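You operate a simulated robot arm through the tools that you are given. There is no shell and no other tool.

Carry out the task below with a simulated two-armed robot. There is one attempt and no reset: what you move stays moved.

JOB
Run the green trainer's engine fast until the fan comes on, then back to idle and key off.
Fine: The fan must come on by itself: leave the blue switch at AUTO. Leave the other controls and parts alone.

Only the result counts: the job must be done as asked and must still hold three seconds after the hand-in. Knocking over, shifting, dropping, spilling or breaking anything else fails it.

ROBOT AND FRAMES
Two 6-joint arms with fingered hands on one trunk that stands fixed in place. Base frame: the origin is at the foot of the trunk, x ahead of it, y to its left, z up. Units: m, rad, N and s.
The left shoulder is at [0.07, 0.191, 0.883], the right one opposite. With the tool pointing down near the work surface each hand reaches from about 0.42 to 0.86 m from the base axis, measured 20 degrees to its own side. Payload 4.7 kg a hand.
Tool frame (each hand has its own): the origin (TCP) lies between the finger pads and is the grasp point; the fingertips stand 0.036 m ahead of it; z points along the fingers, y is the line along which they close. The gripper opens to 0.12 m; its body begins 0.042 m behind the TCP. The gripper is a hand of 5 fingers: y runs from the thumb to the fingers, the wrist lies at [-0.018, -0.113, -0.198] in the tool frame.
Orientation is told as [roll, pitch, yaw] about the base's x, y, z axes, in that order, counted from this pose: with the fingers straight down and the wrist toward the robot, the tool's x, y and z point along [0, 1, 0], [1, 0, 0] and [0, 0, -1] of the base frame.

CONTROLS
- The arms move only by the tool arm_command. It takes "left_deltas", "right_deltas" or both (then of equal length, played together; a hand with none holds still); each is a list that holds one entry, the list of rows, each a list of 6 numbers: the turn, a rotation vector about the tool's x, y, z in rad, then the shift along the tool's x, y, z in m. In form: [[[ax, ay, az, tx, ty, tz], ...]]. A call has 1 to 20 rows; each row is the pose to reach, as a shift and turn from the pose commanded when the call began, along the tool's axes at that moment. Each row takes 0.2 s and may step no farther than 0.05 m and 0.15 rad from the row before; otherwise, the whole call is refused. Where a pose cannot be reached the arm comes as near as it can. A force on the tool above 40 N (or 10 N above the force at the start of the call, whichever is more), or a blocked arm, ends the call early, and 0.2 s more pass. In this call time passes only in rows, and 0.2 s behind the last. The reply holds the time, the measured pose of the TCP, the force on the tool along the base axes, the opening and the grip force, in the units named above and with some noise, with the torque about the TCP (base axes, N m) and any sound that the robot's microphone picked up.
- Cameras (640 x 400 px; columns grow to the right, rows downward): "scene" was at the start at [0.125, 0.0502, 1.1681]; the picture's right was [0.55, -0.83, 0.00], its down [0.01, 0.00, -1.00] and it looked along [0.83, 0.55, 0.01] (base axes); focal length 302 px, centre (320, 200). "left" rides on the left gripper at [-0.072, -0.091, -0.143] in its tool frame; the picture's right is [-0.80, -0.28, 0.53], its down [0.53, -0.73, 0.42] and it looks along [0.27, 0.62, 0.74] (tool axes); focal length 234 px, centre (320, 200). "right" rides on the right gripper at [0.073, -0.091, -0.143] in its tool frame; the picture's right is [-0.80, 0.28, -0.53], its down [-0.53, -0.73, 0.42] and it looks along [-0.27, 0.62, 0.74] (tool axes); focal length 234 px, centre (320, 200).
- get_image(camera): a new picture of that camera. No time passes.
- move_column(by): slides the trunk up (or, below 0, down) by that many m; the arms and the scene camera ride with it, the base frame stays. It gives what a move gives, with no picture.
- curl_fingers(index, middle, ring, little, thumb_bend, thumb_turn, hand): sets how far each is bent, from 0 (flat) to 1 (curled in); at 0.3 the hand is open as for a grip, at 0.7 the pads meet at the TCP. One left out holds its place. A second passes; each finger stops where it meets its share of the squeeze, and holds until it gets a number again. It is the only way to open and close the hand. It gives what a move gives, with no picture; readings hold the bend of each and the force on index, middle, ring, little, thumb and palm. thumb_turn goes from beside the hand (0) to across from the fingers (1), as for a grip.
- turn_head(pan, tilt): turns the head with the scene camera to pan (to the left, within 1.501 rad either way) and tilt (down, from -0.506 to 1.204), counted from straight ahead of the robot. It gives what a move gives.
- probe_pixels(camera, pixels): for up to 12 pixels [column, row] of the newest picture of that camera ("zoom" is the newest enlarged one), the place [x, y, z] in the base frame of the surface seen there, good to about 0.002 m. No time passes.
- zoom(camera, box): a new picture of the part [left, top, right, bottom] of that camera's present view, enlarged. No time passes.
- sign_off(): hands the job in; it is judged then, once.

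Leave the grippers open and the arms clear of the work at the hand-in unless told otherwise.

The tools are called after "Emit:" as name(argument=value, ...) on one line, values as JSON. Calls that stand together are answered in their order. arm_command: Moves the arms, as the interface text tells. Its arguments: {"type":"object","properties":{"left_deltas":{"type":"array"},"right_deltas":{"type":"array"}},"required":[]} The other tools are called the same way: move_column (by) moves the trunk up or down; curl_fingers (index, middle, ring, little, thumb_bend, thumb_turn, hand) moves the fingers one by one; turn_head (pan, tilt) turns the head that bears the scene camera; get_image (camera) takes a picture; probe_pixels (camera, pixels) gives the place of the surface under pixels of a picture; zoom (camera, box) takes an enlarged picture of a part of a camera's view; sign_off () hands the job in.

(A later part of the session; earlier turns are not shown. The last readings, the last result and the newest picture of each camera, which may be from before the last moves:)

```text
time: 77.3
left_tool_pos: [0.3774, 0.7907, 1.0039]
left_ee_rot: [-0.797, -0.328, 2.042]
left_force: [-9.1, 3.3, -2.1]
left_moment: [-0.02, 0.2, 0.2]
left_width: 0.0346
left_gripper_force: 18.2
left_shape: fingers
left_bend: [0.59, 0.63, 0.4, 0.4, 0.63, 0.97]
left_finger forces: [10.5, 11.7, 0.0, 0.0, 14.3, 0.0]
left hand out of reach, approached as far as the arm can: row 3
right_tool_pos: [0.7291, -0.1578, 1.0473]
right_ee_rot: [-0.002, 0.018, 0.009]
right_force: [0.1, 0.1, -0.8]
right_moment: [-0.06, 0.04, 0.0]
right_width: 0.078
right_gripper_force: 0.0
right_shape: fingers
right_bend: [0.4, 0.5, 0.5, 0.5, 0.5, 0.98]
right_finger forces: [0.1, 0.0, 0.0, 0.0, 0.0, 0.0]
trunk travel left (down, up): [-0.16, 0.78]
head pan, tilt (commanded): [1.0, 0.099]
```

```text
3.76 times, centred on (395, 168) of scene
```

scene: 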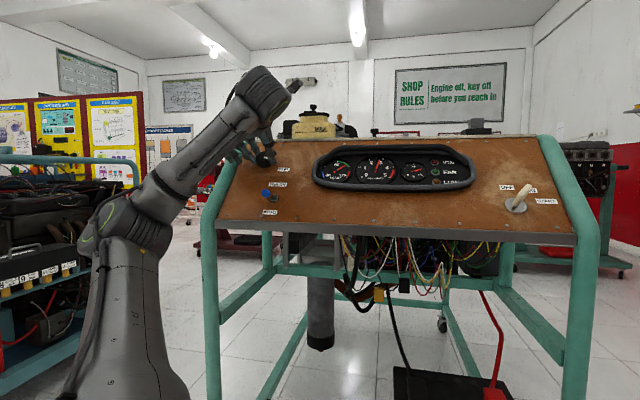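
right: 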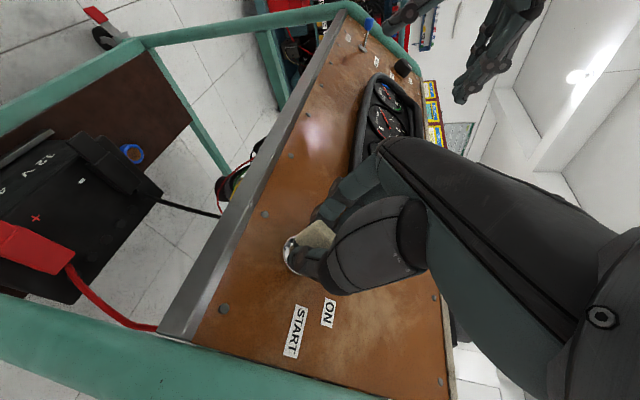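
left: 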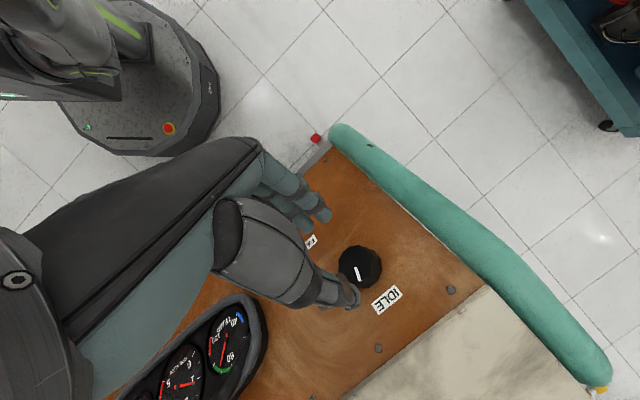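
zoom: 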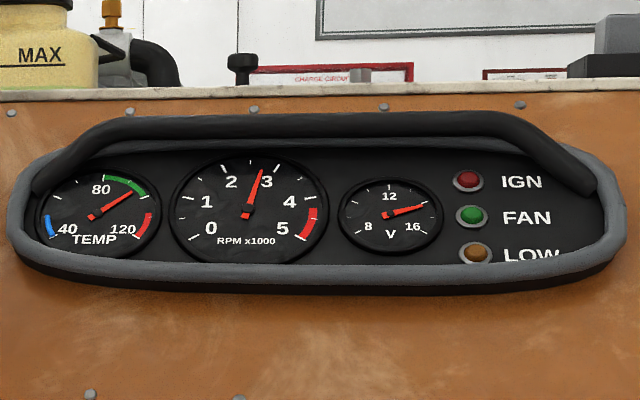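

The labels are where they were, so the trainer hasn't moved. Temp is about 95. I wait 4 s holding the knob at FAST and watch the gauges.

Emit:
arm_command(right_deltas=[[[0, 0, 0, 0, 0, 0], [0, 0, 0, 0, 0, 0], [0, 0, 0, 0, 0, 0], [0, 0, 0, 0, 0, 0], [0, 0, 0, 0, 0, 0], [0, 0, 0, 0, 0, 0], [0, 0, 0, 0, 0, 0], [0, 0, 0, 0, 0, 0], [0, 0, 0, 0, 0, 0], [0, 0, 0, 0, 0, 0], [0, 0, 0, 0, 0, 0], [0, 0, 0, 0, 0, 0], [0, 0, 0, 0, 0, 0], [0, 0, 0, 0, 0, 0], [0, 0, 0, 0, 0, 0], [0, 0, 0, 0, 0, 0], [0, 0, 0, 0, 0, 0], [0, 0, 0, 0, 0, 0], [0, 0, 0, 0, 0, 0], [0, 0, 0, 0, 0, 0]]])

Emit:
zoom(camera="scene", box=[310, 140, 480, 195])

```text
time: 81.5
left_tool_pos: [0.3779, 0.7901, 1.005]
left_ee_rot: [-0.796, -0.327, 2.044]
left_force: [-12.9, 10.0, -1.1]
left_moment: [0.21, 0.35, 0.45]
left_width: 0.0352
left_gripper_force: 18.7
left_shape: fingers
left_bend: [0.59, 0.62, 0.4, 0.4, 0.63, 0.97]
left_finger forces: [12.2, 15.0, 0.0, 0.0, 11.3, 0.0]
right_tool_pos: [0.7284, -0.1602, 1.048]
right_ee_rot: [-0.004, 0.018, 0.007]
right_force: [0.1, 0.0, 1.2]
right_moment: [-0.02, 0.01, -0.02]
right_width: 0.0781
right_gripper_force: 0.1
right_shape: fingers
right_bend: [0.4, 0.5, 0.5, 0.5, 0.5, 0.98]
right_finger forces: [0.1, 0.0, 0.0, 0.1, 0.0, 0.0]
trunk travel left (down, up): [-0.16, 0.78]
head pan, tilt (commanded): [1.0, 0.099]
```

```text
3.76 times, centred on (395, 168) of scene
```

zoom: 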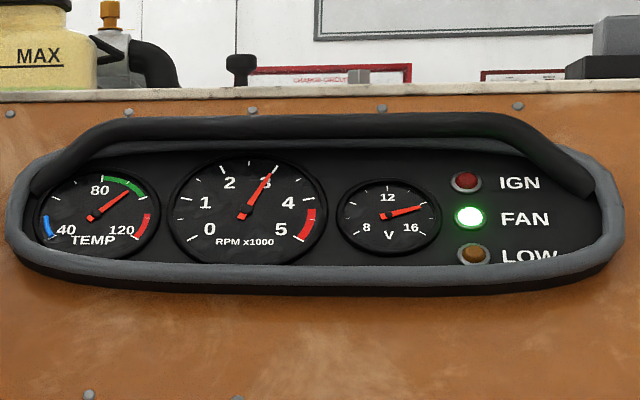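

The green FAN lamp is lit at ~97° with the tach at ~3000: the fan came on by itself. Now I turn the knob counter-clockwise 1.8 rad back to IDLE.

Emit:
arm_command(left_deltas=[[[0, 0, -0.12, 0, 0, 0], [0, 0, -0.24, 0, 0, 0], [0, 0, -0.36, 0, 0, 0], [0, 0, -0.48, 0, 0, 0], [0, 0, -0.6, 0, 0, 0], [0, 0, -0.72, 0, 0, 0], [0, 0, -0.84, 0, 0, 0], [0, 0, -0.96, 0, 0, 0], [0, 0, -1.08, 0, 0, 0], [0, 0, -1.2, 0, 0, 0], [0, 0, -1.32, 0, 0, 0], [0, 0, -1.44, 0, 0, 0], [0, 0, -1.56, 0, 0, 0], [0, 0, -1.68, 0, 0, 0], [0, 0, -1.8, 0, 0, 0]]])

Emit:
zoom(camera="scene", box=[310, 140, 480, 195])

Emit:
zoom(camera="left", box=[240, 150, 440, 330])

```text
time: 84.7
left_tool_pos: [0.376, 0.7841, 1.0064]
left_ee_rot: [-0.242, 0.825, -2.685]
left_force: [-15.6, -9.0, 7.3]
left_moment: [-0.01, 0.28, 0.27]
left_width: 0.0309
left_gripper_force: 20.9
left_shape: fingers
left_bend: [0.59, 0.63, 0.4, 0.4, 0.65, 0.94]
left_finger forces: [14.0, 11.5, 0.1, 0.0, 16.5, 0.1]
right_tool_pos: [0.7261, -0.1621, 1.0482]
right_ee_rot: [0.0, 0.016, 0.008]
right_force: [1.0, -0.4, 0.1]
right_moment: [0.0, 0.01, 0.03]
right_width: 0.078
right_gripper_force: 0.1
right_shape: fingers
right_bend: [0.4, 0.5, 0.5, 0.5, 0.5, 0.98]
right_finger forces: [0.1, 0.0, 0.1, 0.0, 0.0, 0.1]
trunk travel left (down, up): [-0.16, 0.78]
head pan, tilt (commanded): [1.0, 0.099]
```

```text
3.76 times, centred on (395, 168) of scene
```

zoom: 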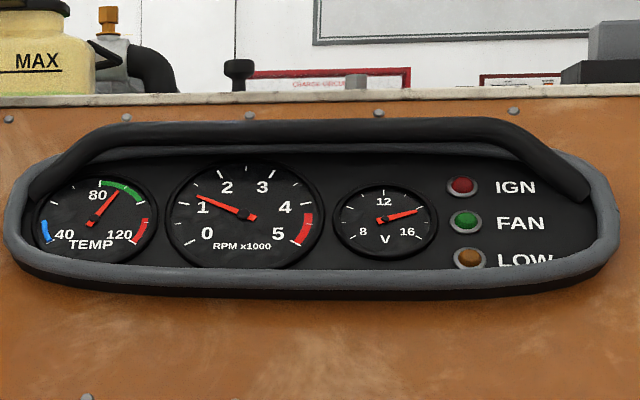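

```text
2.22 times, centred on (340, 240) of left
```

zoom: 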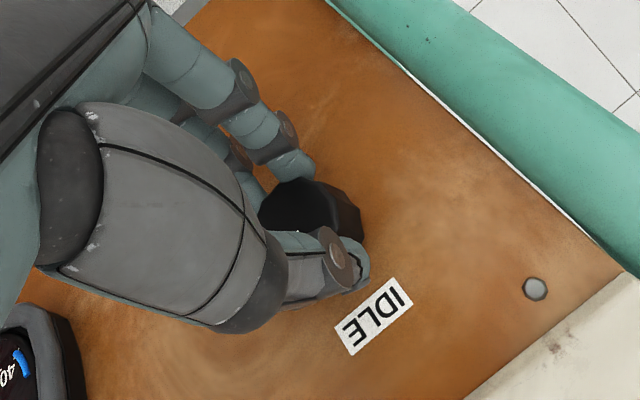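

The fan cycled and went off again and the tach is down near 1000–1200. I zoom in on the tachometer to compare with the earlier idle reading.

Emit:
zoom(camera="scene", box=[350, 148, 410, 190])

Emit:
zoom(camera="left", box=[300, 200, 370, 260])

```text
9.52 times, centred on (380, 169) of scene
```

zoom: 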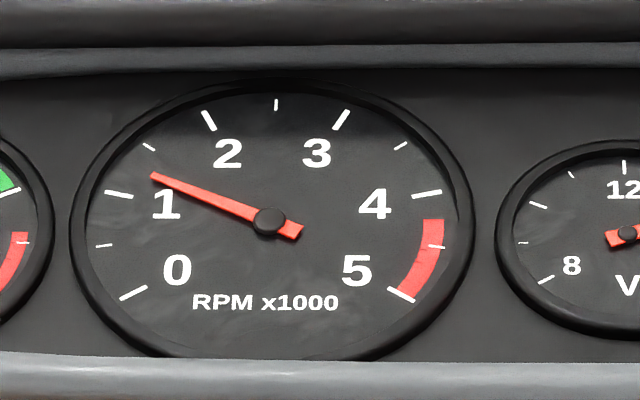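

```text
6.67 times, centred on (335, 230) of left
```

zoom: 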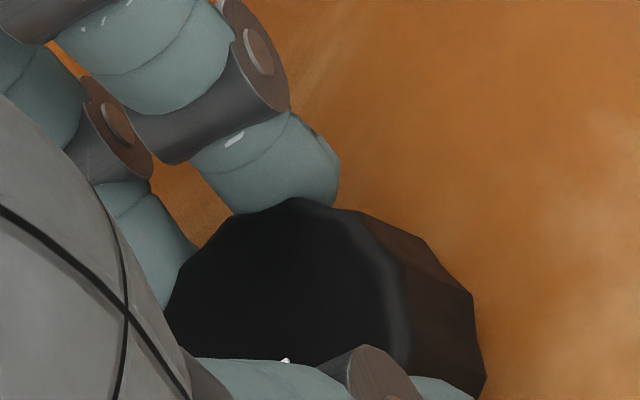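

The tach shows ~1260, slightly above the original idle of ~950: the grip slipped a little near the end. I'll open, re-seat the hand 0.3 rad clockwise and slightly deeper, and re-grip to finish turning to IDLE.

Emit:
curl_fingers(hand="left", index=0.5, middle=0.5, thumb_bend=0.5)

Emit:
zoom(camera="left", box=[240, 150, 440, 330])

Emit:
zoom(camera="scene", box=[350, 148, 410, 190])

```text
time: 85.7
left_tool_pos: [0.3799, 0.7864, 1.0039]
left_ee_rot: [-0.243, 0.822, -2.688]
left_force: [0.2, -0.2, 0.2]
left_moment: [-0.01, -0.03, 0.01]
left_width: 0.0626
left_gripper_force: 0.0
left_shape: fingers
left_bend: [0.5, 0.5, 0.4, 0.4, 0.5, 0.97]
left_finger forces: [0.1, 0.0, 0.0, 0.0, 0.0, 0.1]
right_tool_pos: [0.7298, -0.1609, 1.0457]
right_ee_rot: [-0.002, 0.019, 0.006]
right_force: [-0.6, 0.6, -0.6]
right_moment: [0.0, 0.02, -0.01]
right_width: 0.0782
right_gripper_force: 0.0
right_shape: fingers
right_bend: [0.4, 0.5, 0.5, 0.5, 0.5, 0.98]
right_finger forces: [0.0, 0.0, 0.0, 0.1, 0.0, 0.1]
trunk travel left (down, up): [-0.16, 0.78]
head pan, tilt (commanded): [1.0, 0.099]
```

```text
2.22 times, centred on (340, 240) of left
```

zoom: 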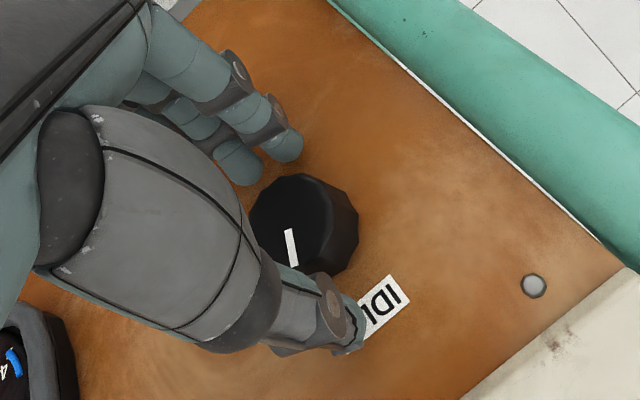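

```text
9.52 times, centred on (380, 169) of scene
```

zoom: 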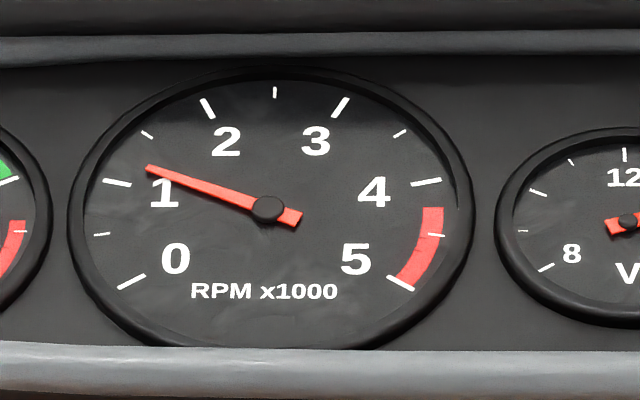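

The mark line is ~7° short of its original place. I rotate the open hand 0.3 rad clockwise (no contact), go 3 mm deeper, and re-grip.

Emit:
arm_command(left_deltas=[[[0, 0, 0.1, -0.001, 0, 0.001], [0, 0, 0.2, -0.001, 0, 0.002], [0, 0, 0.3, -0.001, 0, 0.003]]])

Emit:
curl_fingers(hand="left", index=0.72, middle=0.72, thumb_bend=0.72)

Emit:
arm_command(left_deltas=[[[0, 0, -0.08, 0, 0, 0], [0, 0, -0.16, 0, 0, 0], [0, 0, -0.24, 0, 0, 0], [0, 0, -0.32, 0, 0, 0]]])

Emit:
zoom(camera="left", box=[240, 150, 440, 330])

Emit:
zoom(camera="scene", box=[350, 148, 410, 190])

```text
time: 86.5
left_tool_pos: [0.3803, 0.7894, 1.0025]
left_ee_rot: [-0.515, 0.708, -3.076]
left_force: [-0.5, 0.3, 1.2]
left_moment: [0.02, 0.02, 0.01]
left_width: 0.0625
left_gripper_force: 0.1
left_shape: fingers
left_bend: [0.5, 0.5, 0.4, 0.4, 0.5, 0.97]
left_finger forces: [0.0, 0.0, 0.1, 0.0, 0.0, 0.0]
right_tool_pos: [0.7289, -0.1616, 1.0463]
right_ee_rot: [-0.002, 0.019, 0.007]
right_force: [0.3, 0.4, -0.8]
right_moment: [0.0, 0.04, 0.01]
right_width: 0.0779
right_gripper_force: 0.0
right_shape: fingers
right_bend: [0.4, 0.5, 0.5, 0.5, 0.5, 0.98]
right_finger forces: [0.0, 0.1, 0.1, 0.0, 0.0, 0.0]
trunk travel left (down, up): [-0.16, 0.78]
head pan, tilt (commanded): [1.0, 0.099]
```

```text
time: 87.5
left_tool_pos: [0.3786, 0.7879, 1.0014]
left_ee_rot: [-0.513, 0.71, -3.075]
left_force: [-4.4, -7.3, -9.7]
left_moment: [-0.29, 0.26, -0.02]
left_width: 0.0354
left_gripper_force: 18.1
left_shape: fingers
left_bend: [0.59, 0.63, 0.4, 0.4, 0.62, 0.97]
left_finger forces: [11.1, 11.9, 0.0, 0.1, 13.1, 0.0]
right_tool_pos: [0.7301, -0.1611, 1.0466]
right_ee_rot: [-0.001, 0.019, 0.007]
right_force: [-0.5, 0.0, 0.6]
right_moment: [0.0, -0.03, 0.01]
right_width: 0.078
right_gripper_force: 0.0
right_shape: fingers
right_bend: [0.4, 0.5, 0.5, 0.5, 0.5, 0.98]
right_finger forces: [0.0, 0.1, 0.0, 0.1, 0.0, 0.0]
trunk travel left (down, up): [-0.16, 0.78]
head pan, tilt (commanded): [1.0, 0.099]
```

```text
time: 88.5
left_tool_pos: [0.3813, 0.7896, 1.003]
left_ee_rot: [-0.22, 0.827, -2.658]
left_force: [-1.6, -8.6, -8.8]
left_moment: [-0.32, 0.22, -0.09]
left_width: 0.0357
left_gripper_force: 17.4
left_shape: fingers
left_bend: [0.59, 0.63, 0.4, 0.4, 0.62, 0.97]
left_finger forces: [11.4, 11.7, 0.0, 0.1, 12.5, 0.0]
right_tool_pos: [0.7293, -0.1614, 1.0483]
right_ee_rot: [0.0, 0.018, 0.008]
right_force: [-0.1, 0.3, 0.4]
right_moment: [0.03, -0.01, 0.01]
right_width: 0.078
right_gripper_force: 0.0
right_shape: fingers
right_bend: [0.4, 0.5, 0.5, 0.5, 0.5, 0.98]
right_finger forces: [0.1, 0.0, 0.0, 0.0, 0.0, 0.0]
trunk travel left (down, up): [-0.16, 0.78]
head pan, tilt (commanded): [1.0, 0.099]
```

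```text
2.22 times, centred on (340, 240) of left
```

zoom: 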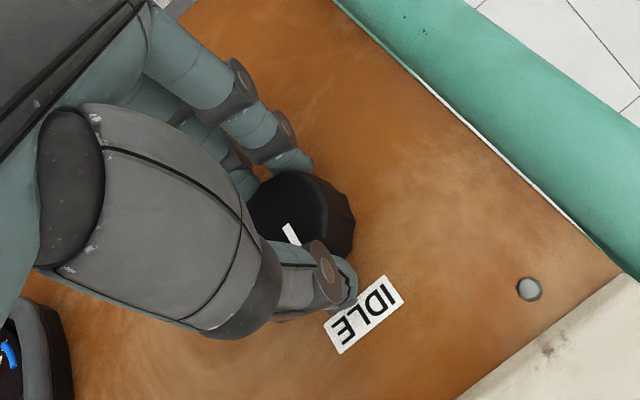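

```text
9.52 times, centred on (380, 169) of scene
```

zoom: 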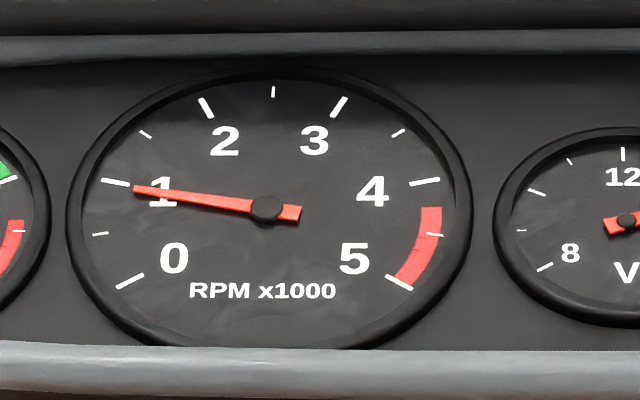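

The tach now shows ~1000 with the knob back by the IDLE label. I open the hand and check where the mark line points.

Emit:
curl_fingers(hand="left", index=0.5, middle=0.5, thumb_bend=0.5)

Emit:
zoom(camera="left", box=[270, 180, 410, 310])

Emit:
probe_pixels(camera="zoom", pixels=[[250, 150], [270, 190]])

Emit:
zoom(camera="scene", box=[310, 140, 480, 195])

```text
time: 89.5
left_tool_pos: [0.381, 0.7888, 1.003]
left_ee_rot: [-0.222, 0.827, -2.66]
left_force: [0.3, -0.1, 0.4]
left_moment: [0.0, 0.02, 0.02]
left_width: 0.0624
left_gripper_force: 0.5
left_shape: fingers
left_bend: [0.5, 0.5, 0.4, 0.4, 0.5, 0.97]
left_finger forces: [0.1, 0.0, 0.1, 0.0, 0.0, 0.0]
right_tool_pos: [0.7304, -0.1609, 1.0467]
right_ee_rot: [-0.002, 0.02, 0.007]
right_force: [-0.4, 1.2, 0.5]
right_moment: [0.03, 0.0, 0.0]
right_width: 0.078
right_gripper_force: 0.2
right_shape: fingers
right_bend: [0.4, 0.5, 0.5, 0.5, 0.5, 0.98]
right_finger forces: [0.0, 0.1, 0.0, 0.0, 0.1, 0.1]
trunk travel left (down, up): [-0.16, 0.78]
head pan, tilt (commanded): [1.0, 0.099]
```

```text
3.08 times, centred on (340, 245) of left
```

zoom: 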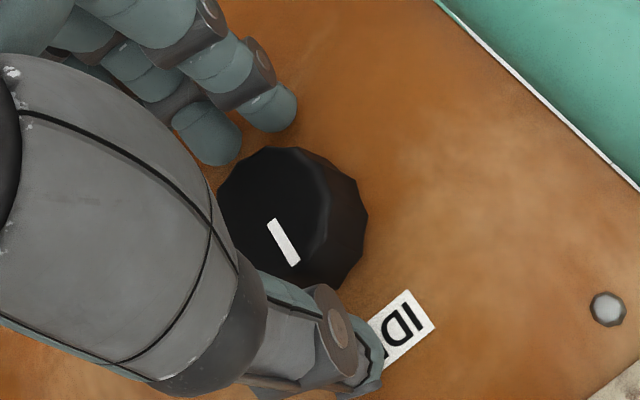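

```text
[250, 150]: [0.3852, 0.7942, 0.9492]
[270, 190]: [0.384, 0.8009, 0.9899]
```

```text
3.76 times, centred on (395, 168) of scene
```

zoom: 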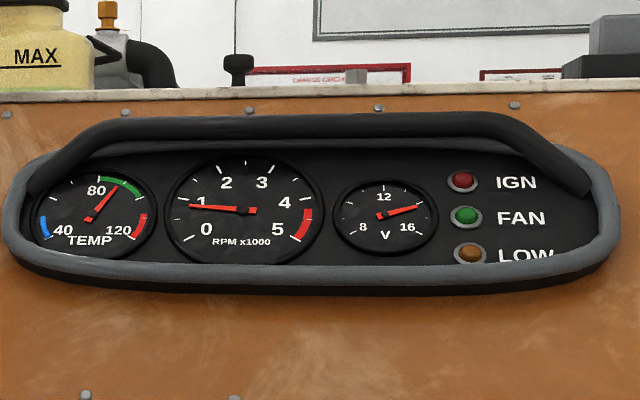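

The mark now points closer to IDLE than at the start, and the tach is ~950–1000: idle. I withdraw the left hand straight back from the knob.

Emit:
arm_command(left_deltas=[[[0, 0, 0, 0, 0, -0.015], [0, 0, 0, 0, 0, -0.03], [0, 0, 0, 0, 0, -0.045]]])

Emit:
get_image(camera="left")

```text
time: 90.3
left_tool_pos: [0.3544, 0.7656, 1.0329]
left_ee_rot: [-0.226, 0.831, -2.662]
left_force: [0.2, 0.0, 0.1]
left_moment: [-0.01, -0.01, 0.04]
left_width: 0.0623
left_gripper_force: 0.1
left_shape: fingers
left_bend: [0.5, 0.5, 0.4, 0.4, 0.5, 0.97]
left_finger forces: [0.1, 0.1, 0.0, 0.0, 0.0, 0.1]
right_tool_pos: [0.7284, -0.1618, 1.0462]
right_ee_rot: [-0.001, 0.019, 0.006]
right_force: [0.2, -0.6, 0.0]
right_moment: [0.04, 0.01, 0.01]
right_width: 0.0782
right_gripper_force: 0.1
right_shape: fingers
right_bend: [0.4, 0.5, 0.5, 0.5, 0.5, 0.98]
right_finger forces: [0.0, 0.0, 0.1, 0.0, 0.0, 0.0]
trunk travel left (down, up): [-0.16, 0.78]
head pan, tilt (commanded): [1.0, 0.099]
```

```text
taken
```

left: 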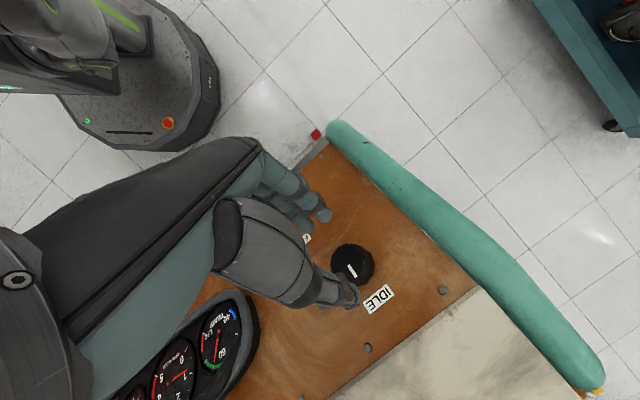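

The left hand is ~9 cm off the panel, clear of the knob. I raise the trunk 0.2 m back to its original height, which lifts the left hand further away, and turn the head toward the key.

Emit:
move_column(by=0.2)

Emit:
turn_head(pan=0.5, tilt=0.3)

Emit:
get_image(camera="scene")

```text
time: 92.4
left_tool_pos: [0.3561, 0.7658, 1.2314]
left_ee_rot: [-0.226, 0.829, -2.661]
left_force: [-0.2, 0.0, 0.0]
left_moment: [-0.02, 0.01, 0.01]
left_width: 0.0626
left_gripper_force: 0.0
left_shape: fingers
left_bend: [0.5, 0.5, 0.4, 0.4, 0.5, 0.97]
left_finger forces: [0.1, 0.0, 0.0, 0.1, 0.1, 0.0]
right_tool_pos: [0.7297, -0.1615, 1.2461]
right_ee_rot: [0.0, 0.019, 0.006]
right_force: [0.2, 0.7, -0.4]
right_moment: [0.04, 0.01, -0.02]
right_width: 0.078
right_gripper_force: 0.0
right_shape: fingers
right_bend: [0.4, 0.5, 0.5, 0.5, 0.5, 0.98]
right_finger forces: [0.0, 0.1, 0.0, 0.0, 0.1, 0.0]
trunk travel left (down, up): [-0.36, 0.58]
head pan, tilt (commanded): [1.0, 0.099]
```

```text
time: 93.4
left_tool_pos: [0.3557, 0.7662, 1.2312]
left_ee_rot: [-0.226, 0.828, -2.662]
left_force: [0.3, -0.2, -0.2]
left_moment: [0.02, -0.01, -0.02]
left_width: 0.0624
left_gripper_force: 0.0
left_shape: fingers
left_bend: [0.5, 0.5, 0.4, 0.4, 0.5, 0.97]
left_finger forces: [0.1, 0.0, 0.1, 0.1, 0.0, 0.1]
right_tool_pos: [0.7288, -0.1607, 1.2461]
right_ee_rot: [-0.002, 0.019, 0.008]
right_force: [0.0, 0.2, 0.0]
right_moment: [0.02, -0.02, -0.01]
right_width: 0.0783
right_gripper_force: 0.0
right_shape: fingers
right_bend: [0.4, 0.5, 0.5, 0.5, 0.5, 0.98]
right_finger forces: [0.0, 0.0, 0.0, 0.1, 0.1, 0.0]
trunk travel left (down, up): [-0.36, 0.58]
head pan, tilt (commanded): [0.499, 0.3]
```

```text
taken
```

scene: 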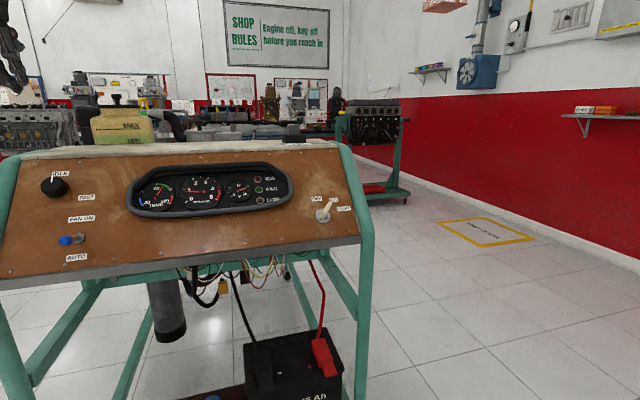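

I zoom in on the gauges, knob and key to read their state and probe the key's present angle.

Emit:
zoom(camera="scene", box=[120, 155, 300, 225])

Emit:
zoom(camera="scene", box=[30, 160, 110, 265])

Emit:
zoom(camera="scene", box=[295, 180, 365, 235])

```text
3.56 times, centred on (210, 190) of scene
```

zoom: 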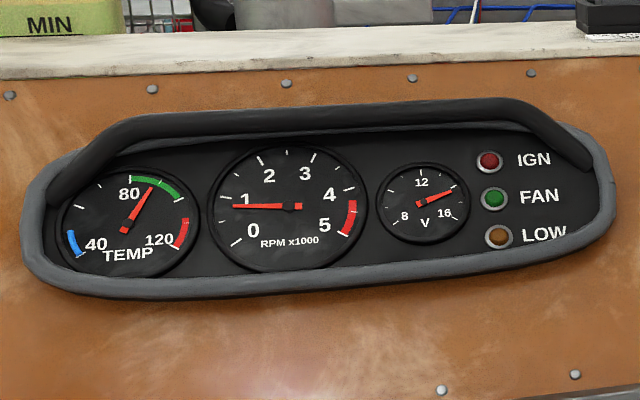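

```text
3.81 times, centred on (70, 212) of scene
```

zoom: 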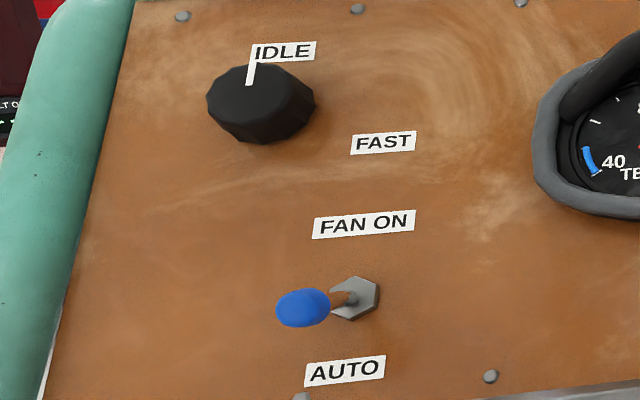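

```text
7.27 times, centred on (330, 208) of scene
```

zoom: 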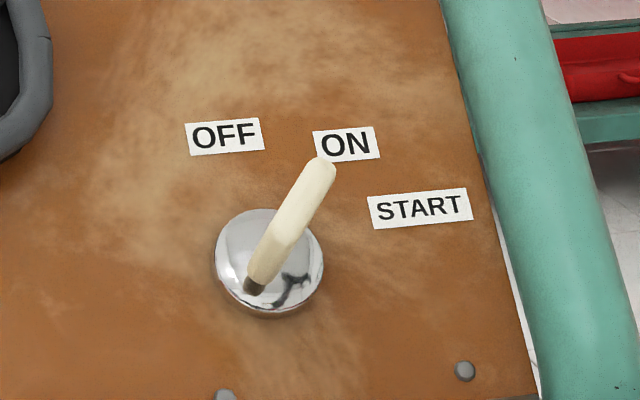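

Idle ~950 rpm, temp ~88, fan off, toggle at AUTO, key at ON. Now I bring the right hand back in front of the key by the same path as before.

Emit:
arm_command(right_deltas=[[[-0.0717, 0.0297, -0.067, 0.0389, -0.0062, 0.0215], [-0.1434, 0.0594, -0.1341, 0.0778, -0.0124, 0.0429], [-0.2152, 0.0891, -0.2011, 0.1167, -0.0185, 0.0644], [-0.2869, 0.1188, -0.2682, 0.1556, -0.0247, 0.0858], [-0.3586, 0.1485, -0.3352, 0.1945, -0.0309, 0.1073], [-0.4303, 0.1782, -0.4023, 0.2335, -0.0371, 0.1287], [-0.502, 0.2079, -0.4693, 0.2724, -0.0433, 0.1502], [-0.5737, 0.2376, -0.5364, 0.3113, -0.0495, 0.1716], [-0.6455, 0.2673, -0.6034, 0.3502, -0.0556, 0.1931], [-0.7172, 0.297, -0.6705, 0.3891, -0.0618, 0.2145], [-0.7889, 0.3267, -0.7375, 0.428, -0.068, 0.236]]])

Emit:
get_image(camera="right")

```text
time: 95.8
left_tool_pos: [0.3563, 0.7662, 1.2306]
left_ee_rot: [-0.222, 0.829, -2.66]
left_force: [0.2, -0.1, 0.5]
left_moment: [-0.06, 0.02, 0.0]
left_width: 0.0625
left_gripper_force: 0.1
left_shape: fingers
left_bend: [0.5, 0.5, 0.4, 0.4, 0.5, 0.97]
left_finger forces: [0.0, 0.0, 0.0, 0.0, 0.0, 0.0]
right_tool_pos: [0.6532, 0.2672, 1.0119]
right_ee_rot: [0.017, -0.821, 0.779]
right_force: [0.4, 0.7, -0.3]
right_moment: [0.0, 0.0, -0.04]
right_width: 0.0781
right_gripper_force: 0.1
right_shape: fingers
right_bend: [0.4, 0.5, 0.5, 0.5, 0.5, 0.98]
right_finger forces: [0.0, 0.0, 0.1, 0.1, 0.0, 0.0]
right hand out of reach, approached as far as the arm can: row 1, 2, 3
trunk travel left (down, up): [-0.36, 0.58]
head pan, tilt (commanded): [0.499, 0.3]
```

```text
taken
```

right: 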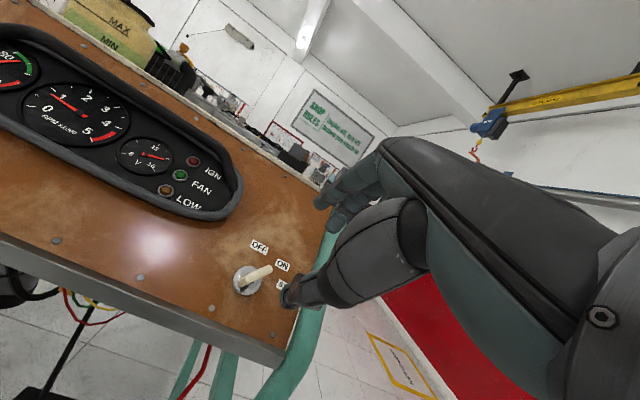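

The right hand is in front of the key again. I zoom in on the key to measure its present angle by probing its face.

Emit:
zoom(camera="right", box=[210, 240, 310, 310])

```text
5.71 times, centred on (260, 275) of right
```

zoom: 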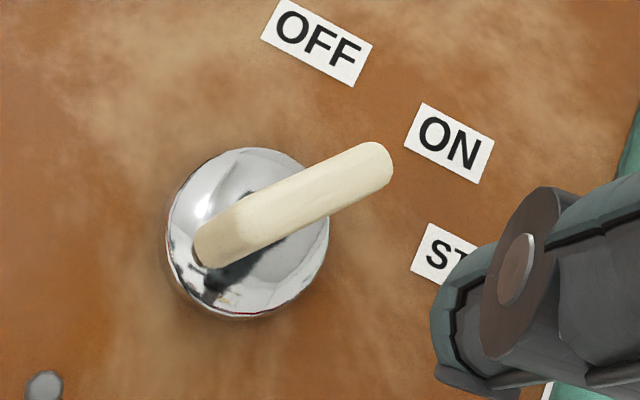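

Emit:
probe_pixels(camera="zoom", pixels=[[365, 150], [378, 178], [385, 160], [340, 175], [290, 205], [240, 235], [205, 240], [215, 260], [300, 180], [330, 200], [255, 215], [270, 245]])

```text
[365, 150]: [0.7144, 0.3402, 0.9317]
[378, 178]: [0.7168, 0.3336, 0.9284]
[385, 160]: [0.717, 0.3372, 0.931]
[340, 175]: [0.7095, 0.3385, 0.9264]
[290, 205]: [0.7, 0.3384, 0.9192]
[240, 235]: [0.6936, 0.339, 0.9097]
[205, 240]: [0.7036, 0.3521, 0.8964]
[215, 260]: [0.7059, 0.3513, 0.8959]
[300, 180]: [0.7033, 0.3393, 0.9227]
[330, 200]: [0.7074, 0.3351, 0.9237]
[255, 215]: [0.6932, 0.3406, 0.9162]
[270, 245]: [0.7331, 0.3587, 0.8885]
```

The key's bow runs at ~38° right of vertical (ON), lock axis at about (r=0.260, u=1.179). For turning back counter-clockwise I'll pinch only with index and thumb near its lower-left end. First I set the fingers (index/thumb 0.5, others 0.4), roll the hand to match and move to 13 cm off the panel.

Emit:
curl_fingers(hand="right", index=0.5, middle=0.35, ring=0.35, little=0.35, thumb_bend=0.5)

Emit:
arm_command(right_deltas=[[[0, 0, -0.1307, 0.0021, -0.0015, 0.007], [0, 0, -0.2614, 0.0042, -0.003, 0.014], [0, 0, -0.3921, 0.0063, -0.0045, 0.021], [0, 0, -0.5229, 0.0084, -0.0059, 0.028], [0, 0, -0.6536, 0.0105, -0.0074, 0.035], [0, 0, -0.7843, 0.0126, -0.0089, 0.042], [0, 0, -0.915, 0.0147, -0.0104, 0.049]]])

Emit:
get_image(camera="right")

```text
time: 96.8
left_tool_pos: [0.355, 0.7662, 1.2323]
left_ee_rot: [-0.225, 0.828, -2.662]
left_force: [-0.3, -0.2, 0.3]
left_moment: [0.04, -0.04, 0.0]
left_width: 0.0626
left_gripper_force: 0.0
left_shape: fingers
left_bend: [0.5, 0.5, 0.4, 0.4, 0.5, 0.97]
left_finger forces: [0.0, 0.0, 0.0, 0.0, 0.0, 0.0]
right_tool_pos: [0.6543, 0.2668, 1.0127]
right_ee_rot: [0.017, -0.819, 0.778]
right_force: [-0.1, -0.1, 0.7]
right_moment: [0.03, 0.02, -0.01]
right_width: 0.0632
right_gripper_force: 0.3
right_shape: fingers
right_bend: [0.5, 0.35, 0.35, 0.35, 0.5, 0.98]
right_finger forces: [0.1, 0.0, 0.0, 0.1, 0.1, 0.1]
trunk travel left (down, up): [-0.36, 0.58]
head pan, tilt (commanded): [0.499, 0.3]
```

```text
time: 98.4
left_tool_pos: [0.3564, 0.766, 1.2312]
left_ee_rot: [-0.226, 0.83, -2.66]
left_force: [-0.1, -0.2, 0.2]
left_moment: [0.03, -0.02, 0.02]
left_width: 0.0627
left_gripper_force: 0.1
left_shape: fingers
left_bend: [0.5, 0.5, 0.4, 0.4, 0.5, 0.97]
left_finger forces: [0.0, 0.0, 0.1, 0.0, 0.1, 0.1]
right_tool_pos: [0.6645, 0.2986, 0.9709]
right_ee_rot: [-0.697, -0.471, 1.877]
right_force: [-0.3, 0.0, -0.8]
right_moment: [0.01, 0.0, -0.03]
right_width: 0.0633
right_gripper_force: 0.0
right_shape: fingers
right_bend: [0.5, 0.35, 0.35, 0.35, 0.5, 0.98]
right_finger forces: [0.0, 0.0, 0.0, 0.1, 0.0, 0.1]
trunk travel left (down, up): [-0.36, 0.58]
head pan, tilt (commanded): [0.499, 0.3]
```

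```text
taken
```

right: 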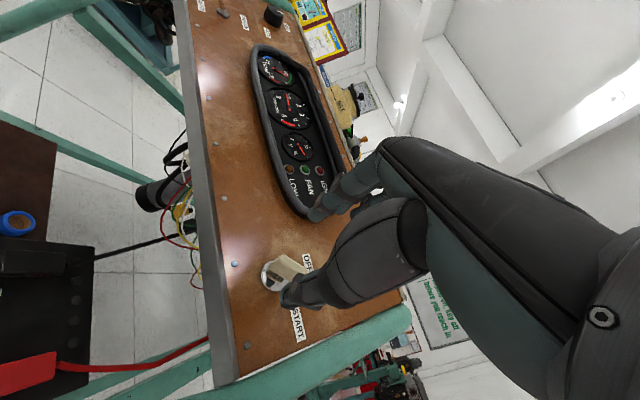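

The hand is aligned: TCP on the lock axis within 3 mm, roll matches the key. I descend 5 cm and check.

Emit:
arm_command(right_deltas=[[[0, 0, 0, 0, 0, 0.017], [0, 0, 0, 0, 0, 0.034], [0, 0, 0, 0, 0, 0.05]]])

Emit:
zoom(camera="right", box=[220, 160, 400, 320])

Emit:
zoom(camera="scene", box=[270, 150, 390, 240])

```text
time: 99.2
left_tool_pos: [0.3556, 0.7664, 1.2315]
left_ee_rot: [-0.225, 0.829, -2.662]
left_force: [-0.8, 0.7, -0.4]
left_moment: [-0.01, 0.02, 0.02]
left_width: 0.063
left_gripper_force: 0.1
left_shape: fingers
left_bend: [0.5, 0.5, 0.4, 0.4, 0.5, 0.97]
left_finger forces: [0.0, 0.1, 0.0, 0.0, 0.0, 0.1]
right_tool_pos: [0.6896, 0.3237, 0.9376]
right_ee_rot: [-0.695, -0.473, 1.875]
right_force: [0.5, -0.6, 0.5]
right_moment: [0.02, -0.01, 0.0]
right_width: 0.063
right_gripper_force: 0.1
right_shape: fingers
right_bend: [0.5, 0.35, 0.35, 0.35, 0.5, 0.98]
right_finger forces: [0.0, 0.1, 0.0, 0.0, 0.1, 0.1]
trunk travel left (down, up): [-0.36, 0.58]
head pan, tilt (commanded): [0.499, 0.3]
```

```text
2.50 times, centred on (310, 240) of right
```

zoom: 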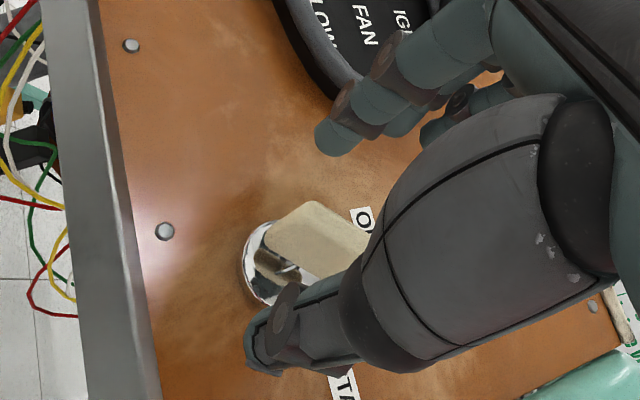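

```text
4.44 times, centred on (330, 195) of scene
```

zoom: 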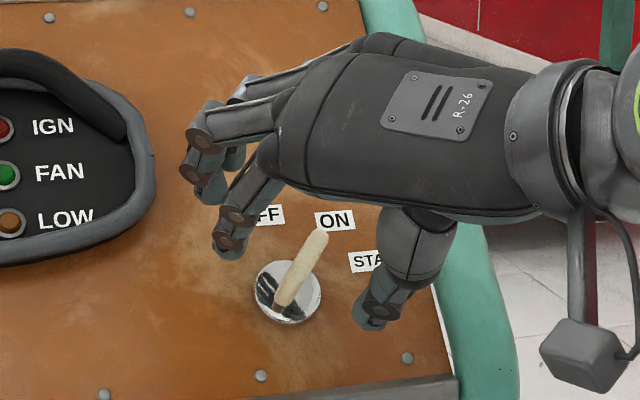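

The key sits between index (left) and thumb (right). I descend the last 3.1 cm.

Emit:
arm_command(right_deltas=[[[0, 0, 0, 0, 0, 0.016], [0, 0, 0, 0, 0, 0.031]]])

Emit:
zoom(camera="right", box=[250, 170, 390, 290])

```text
time: 99.8
left_tool_pos: [0.3555, 0.766, 1.2313]
left_ee_rot: [-0.225, 0.829, -2.661]
left_force: [-0.4, 0.1, 0.5]
left_moment: [-0.01, -0.02, 0.0]
left_width: 0.0626
left_gripper_force: 0.0
left_shape: fingers
left_bend: [0.5, 0.5, 0.4, 0.4, 0.5, 0.97]
left_finger forces: [0.0, 0.1, 0.1, 0.1, 0.0, 0.0]
right_tool_pos: [0.7042, 0.3417, 0.9156]
right_ee_rot: [-0.698, -0.474, 1.876]
right_force: [-0.1, -0.2, 0.3]
right_moment: [-0.01, 0.02, -0.02]
right_width: 0.063
right_gripper_force: 0.0
right_shape: fingers
right_bend: [0.5, 0.35, 0.35, 0.35, 0.5, 0.98]
right_finger forces: [0.0, 0.0, 0.1, 0.1, 0.0, 0.0]
trunk travel left (down, up): [-0.36, 0.58]
head pan, tilt (commanded): [0.499, 0.3]
```

```text
3.33 times, centred on (320, 230) of right
```

zoom: 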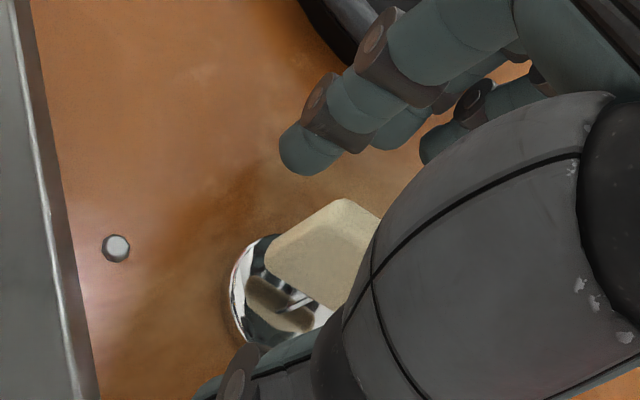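

TCP is 4.9 cm off the panel with the index/thumb line ~14 mm from the lock axis, toward the key's lower-left end. Now I pinch with index and thumb.

Emit:
curl_fingers(hand="right", index=0.75, thumb_bend=0.75)

Emit:
zoom(camera="right", box=[250, 170, 390, 290])

```text
time: 100.8
left_tool_pos: [0.3561, 0.7663, 1.2307]
left_ee_rot: [-0.225, 0.829, -2.662]
left_force: [0.0, -1.2, 0.3]
left_moment: [0.0, -0.01, 0.0]
left_width: 0.0627
left_gripper_force: 0.0
left_shape: fingers
left_bend: [0.5, 0.5, 0.4, 0.4, 0.5, 0.97]
left_finger forces: [0.0, 0.0, 0.0, 0.1, 0.0, 0.0]
right_tool_pos: [0.7048, 0.3408, 0.9144]
right_ee_rot: [-0.695, -0.474, 1.876]
right_force: [4.1, 3.4, -1.6]
right_moment: [0.03, -0.06, -0.09]
right_width: 0.0075
right_gripper_force: 9.1
right_shape: fingers
right_bend: [0.72, 0.35, 0.35, 0.35, 0.71, 0.97]
right_finger forces: [9.7, 0.0, 0.1, 0.1, 8.4, 0.0]
trunk travel left (down, up): [-0.36, 0.58]
head pan, tilt (commanded): [0.499, 0.3]
```

```text
3.33 times, centred on (320, 230) of right
```

zoom: 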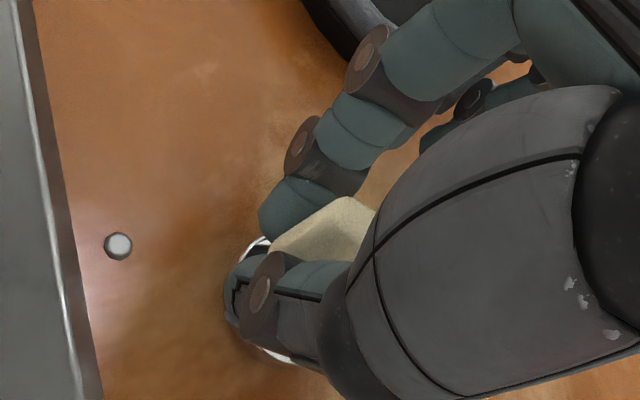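

The pinch holds (index 9.7 N, thumb 8.4 N). Now I turn counter-clockwise about the lock axis in small steps, to 0.72 rad.

Emit:
arm_command(right_deltas=[[[0, 0, -0.08, 0, -0.0004, 0], [0, 0, -0.16, 0, -0.0008, 0], [0, 0, -0.24, 0, -0.0013, 0], [0, 0, -0.32, 0, -0.0017, 0], [0, 0, -0.4, -0.0001, -0.0021, 0], [0, 0, -0.48, -0.0003, -0.0025, 0], [0, 0, -0.56, -0.0004, -0.0029, 0], [0, 0, -0.64, -0.0006, -0.0032, 0], [0, 0, -0.72, -0.0008, -0.0036, 0]]])

Emit:
zoom(camera="right", box=[250, 170, 390, 290])

Emit:
zoom(camera="scene", box=[120, 150, 380, 240])

```text
time: 102.8
left_tool_pos: [0.3561, 0.7675, 1.2313]
left_ee_rot: [-0.224, 0.83, -2.658]
left_force: [-0.2, 0.0, -0.3]
left_moment: [-0.03, 0.0, -0.06]
left_width: 0.0627
left_gripper_force: 0.0
left_shape: fingers
left_bend: [0.5, 0.5, 0.4, 0.4, 0.5, 0.97]
left_finger forces: [0.1, 0.0, 0.0, 0.1, 0.0, 0.0]
right_tool_pos: [0.7057, 0.3379, 0.9131]
right_ee_rot: [-0.82, 0.035, 2.407]
right_force: [3.6, 4.8, -0.8]
right_moment: [0.08, -0.11, -0.05]
right_width: 0.0075
right_gripper_force: 10.0
right_shape: fingers
right_bend: [0.73, 0.35, 0.35, 0.35, 0.7, 0.97]
right_finger forces: [9.7, 0.0, 0.1, 0.0, 9.8, 0.0]
trunk travel left (down, up): [-0.36, 0.58]
head pan, tilt (commanded): [0.499, 0.3]
```

```text
3.33 times, centred on (320, 230) of right
```

zoom: 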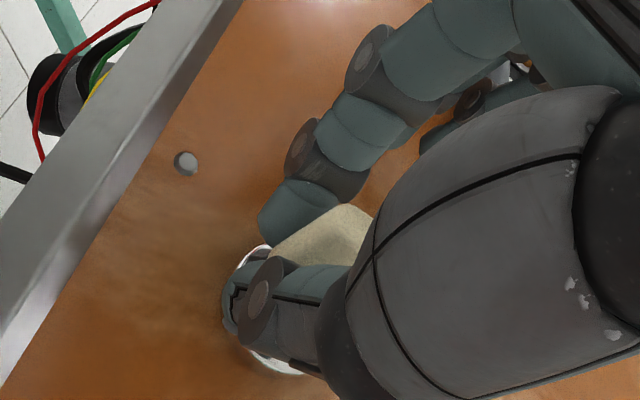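

```text
2.46 times, centred on (250, 195) of scene
```

zoom: 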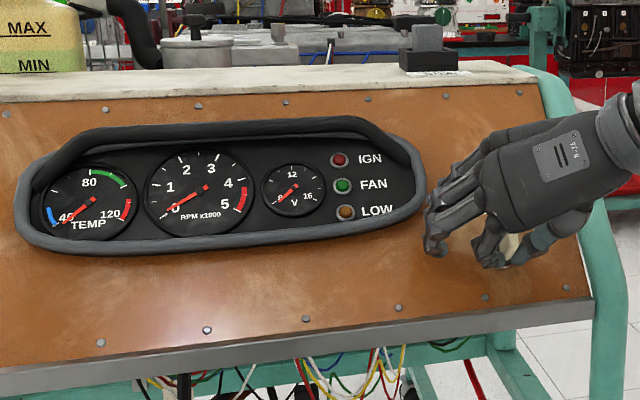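

All gauges have dropped to zero: the engine is off and the key is at OFF. I open the pinch and check the key stays at OFF.

Emit:
curl_fingers(hand="right", index=0.5, thumb_bend=0.5)

Emit:
zoom(camera="right", box=[250, 170, 390, 290])

```text
time: 103.8
left_tool_pos: [0.3553, 0.7665, 1.2312]
left_ee_rot: [-0.225, 0.83, -2.662]
left_force: [-0.6, 0.4, 0.5]
left_moment: [-0.02, -0.02, -0.02]
left_width: 0.0625
left_gripper_force: 0.1
left_shape: fingers
left_bend: [0.5, 0.5, 0.4, 0.4, 0.5, 0.97]
left_finger forces: [0.1, 0.1, 0.1, 0.0, 0.0, 0.1]
right_tool_pos: [0.706, 0.3372, 0.915]
right_ee_rot: [-0.819, 0.034, 2.404]
right_force: [-0.1, -0.2, 0.6]
right_moment: [0.01, 0.02, 0.0]
right_width: 0.0624
right_gripper_force: 0.1
right_shape: fingers
right_bend: [0.5, 0.35, 0.35, 0.35, 0.5, 0.97]
right_finger forces: [0.0, 0.0, 0.1, 0.1, 0.0, 0.0]
trunk travel left (down, up): [-0.36, 0.58]
head pan, tilt (commanded): [0.499, 0.3]
```

```text
3.33 times, centred on (320, 230) of right
```

zoom: 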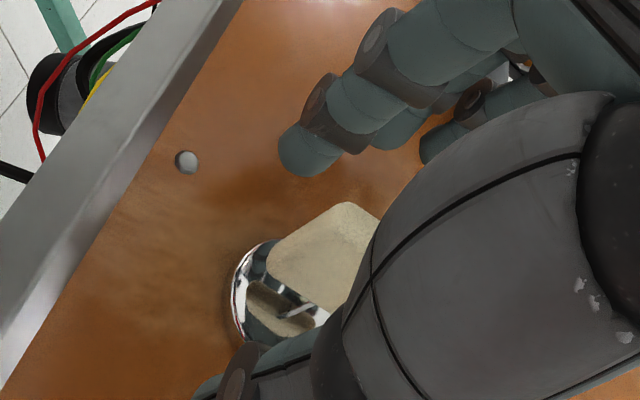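

The fingers are free of the key. I withdraw the right hand straight back by 10 cm.

Emit:
arm_command(right_deltas=[[[0, 0, 0, 0, 0, -0.02], [0, 0, 0, 0, 0, -0.04], [0, 0, 0, 0, 0, -0.06], [0, 0, 0, 0, 0, -0.08], [0, 0, 0, 0, 0, -0.1]]])

Emit:
get_image(camera="scene")

Emit:
zoom(camera="scene", box=[295, 180, 365, 235])

Emit:
zoom(camera="scene", box=[120, 155, 300, 225])

Emit:
zoom(camera="scene", box=[30, 160, 110, 265])

```text
time: 105.0
left_tool_pos: [0.3543, 0.7656, 1.2324]
left_ee_rot: [-0.225, 0.832, -2.662]
left_force: [0.3, -1.3, 1.0]
left_moment: [0.01, 0.02, -0.04]
left_width: 0.0626
left_gripper_force: 0.1
left_shape: fingers
left_bend: [0.5, 0.5, 0.4, 0.4, 0.5, 0.97]
left_finger forces: [0.0, 0.1, 0.0, 0.0, 0.0, 0.1]
right_tool_pos: [0.6546, 0.284, 0.9811]
right_ee_rot: [-0.819, 0.036, 2.405]
right_force: [0.1, 0.1, 0.5]
right_moment: [0.0, -0.02, 0.02]
right_width: 0.0626
right_gripper_force: 0.1
right_shape: fingers
right_bend: [0.5, 0.35, 0.35, 0.35, 0.5, 0.98]
right_finger forces: [0.0, 0.0, 0.0, 0.0, 0.1, 0.0]
trunk travel left (down, up): [-0.36, 0.58]
head pan, tilt (commanded): [0.499, 0.3]
```

```text
taken
```

scene: 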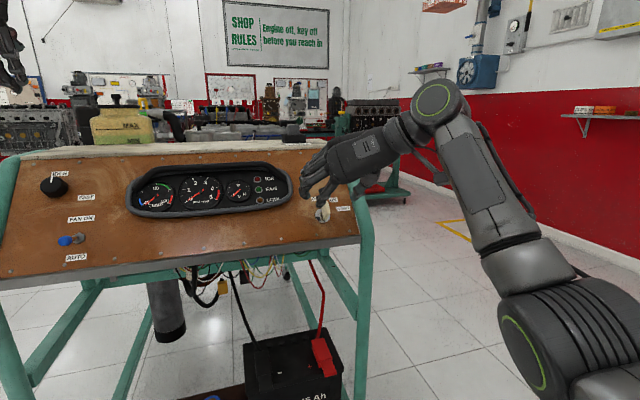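

```text
7.27 times, centred on (330, 208) of scene
```

zoom: 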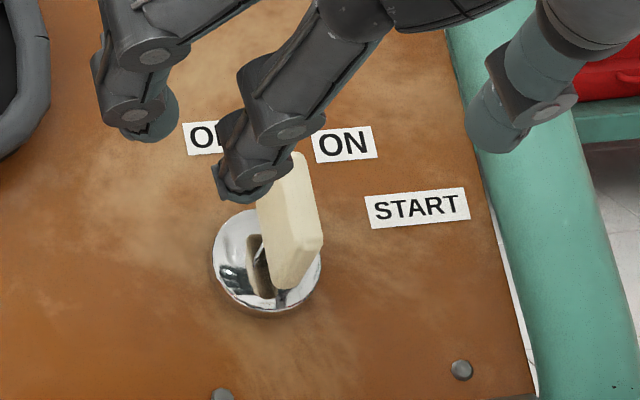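

```text
3.56 times, centred on (210, 190) of scene
```

zoom: 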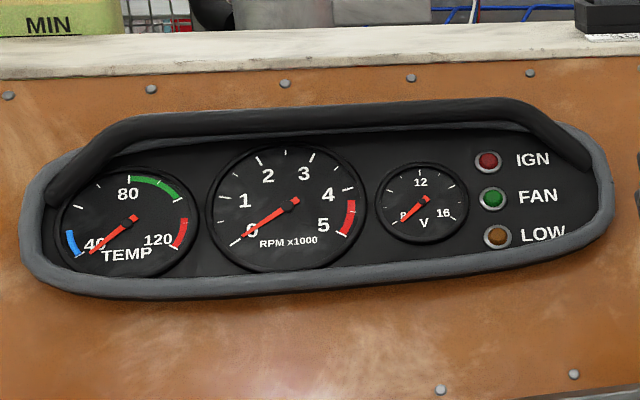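

```text
3.81 times, centred on (70, 212) of scene
```

zoom: 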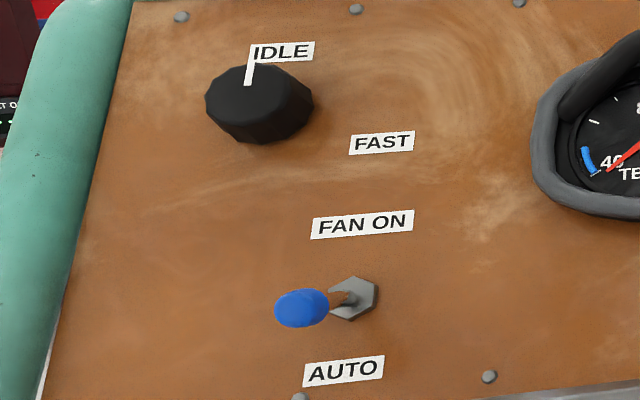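

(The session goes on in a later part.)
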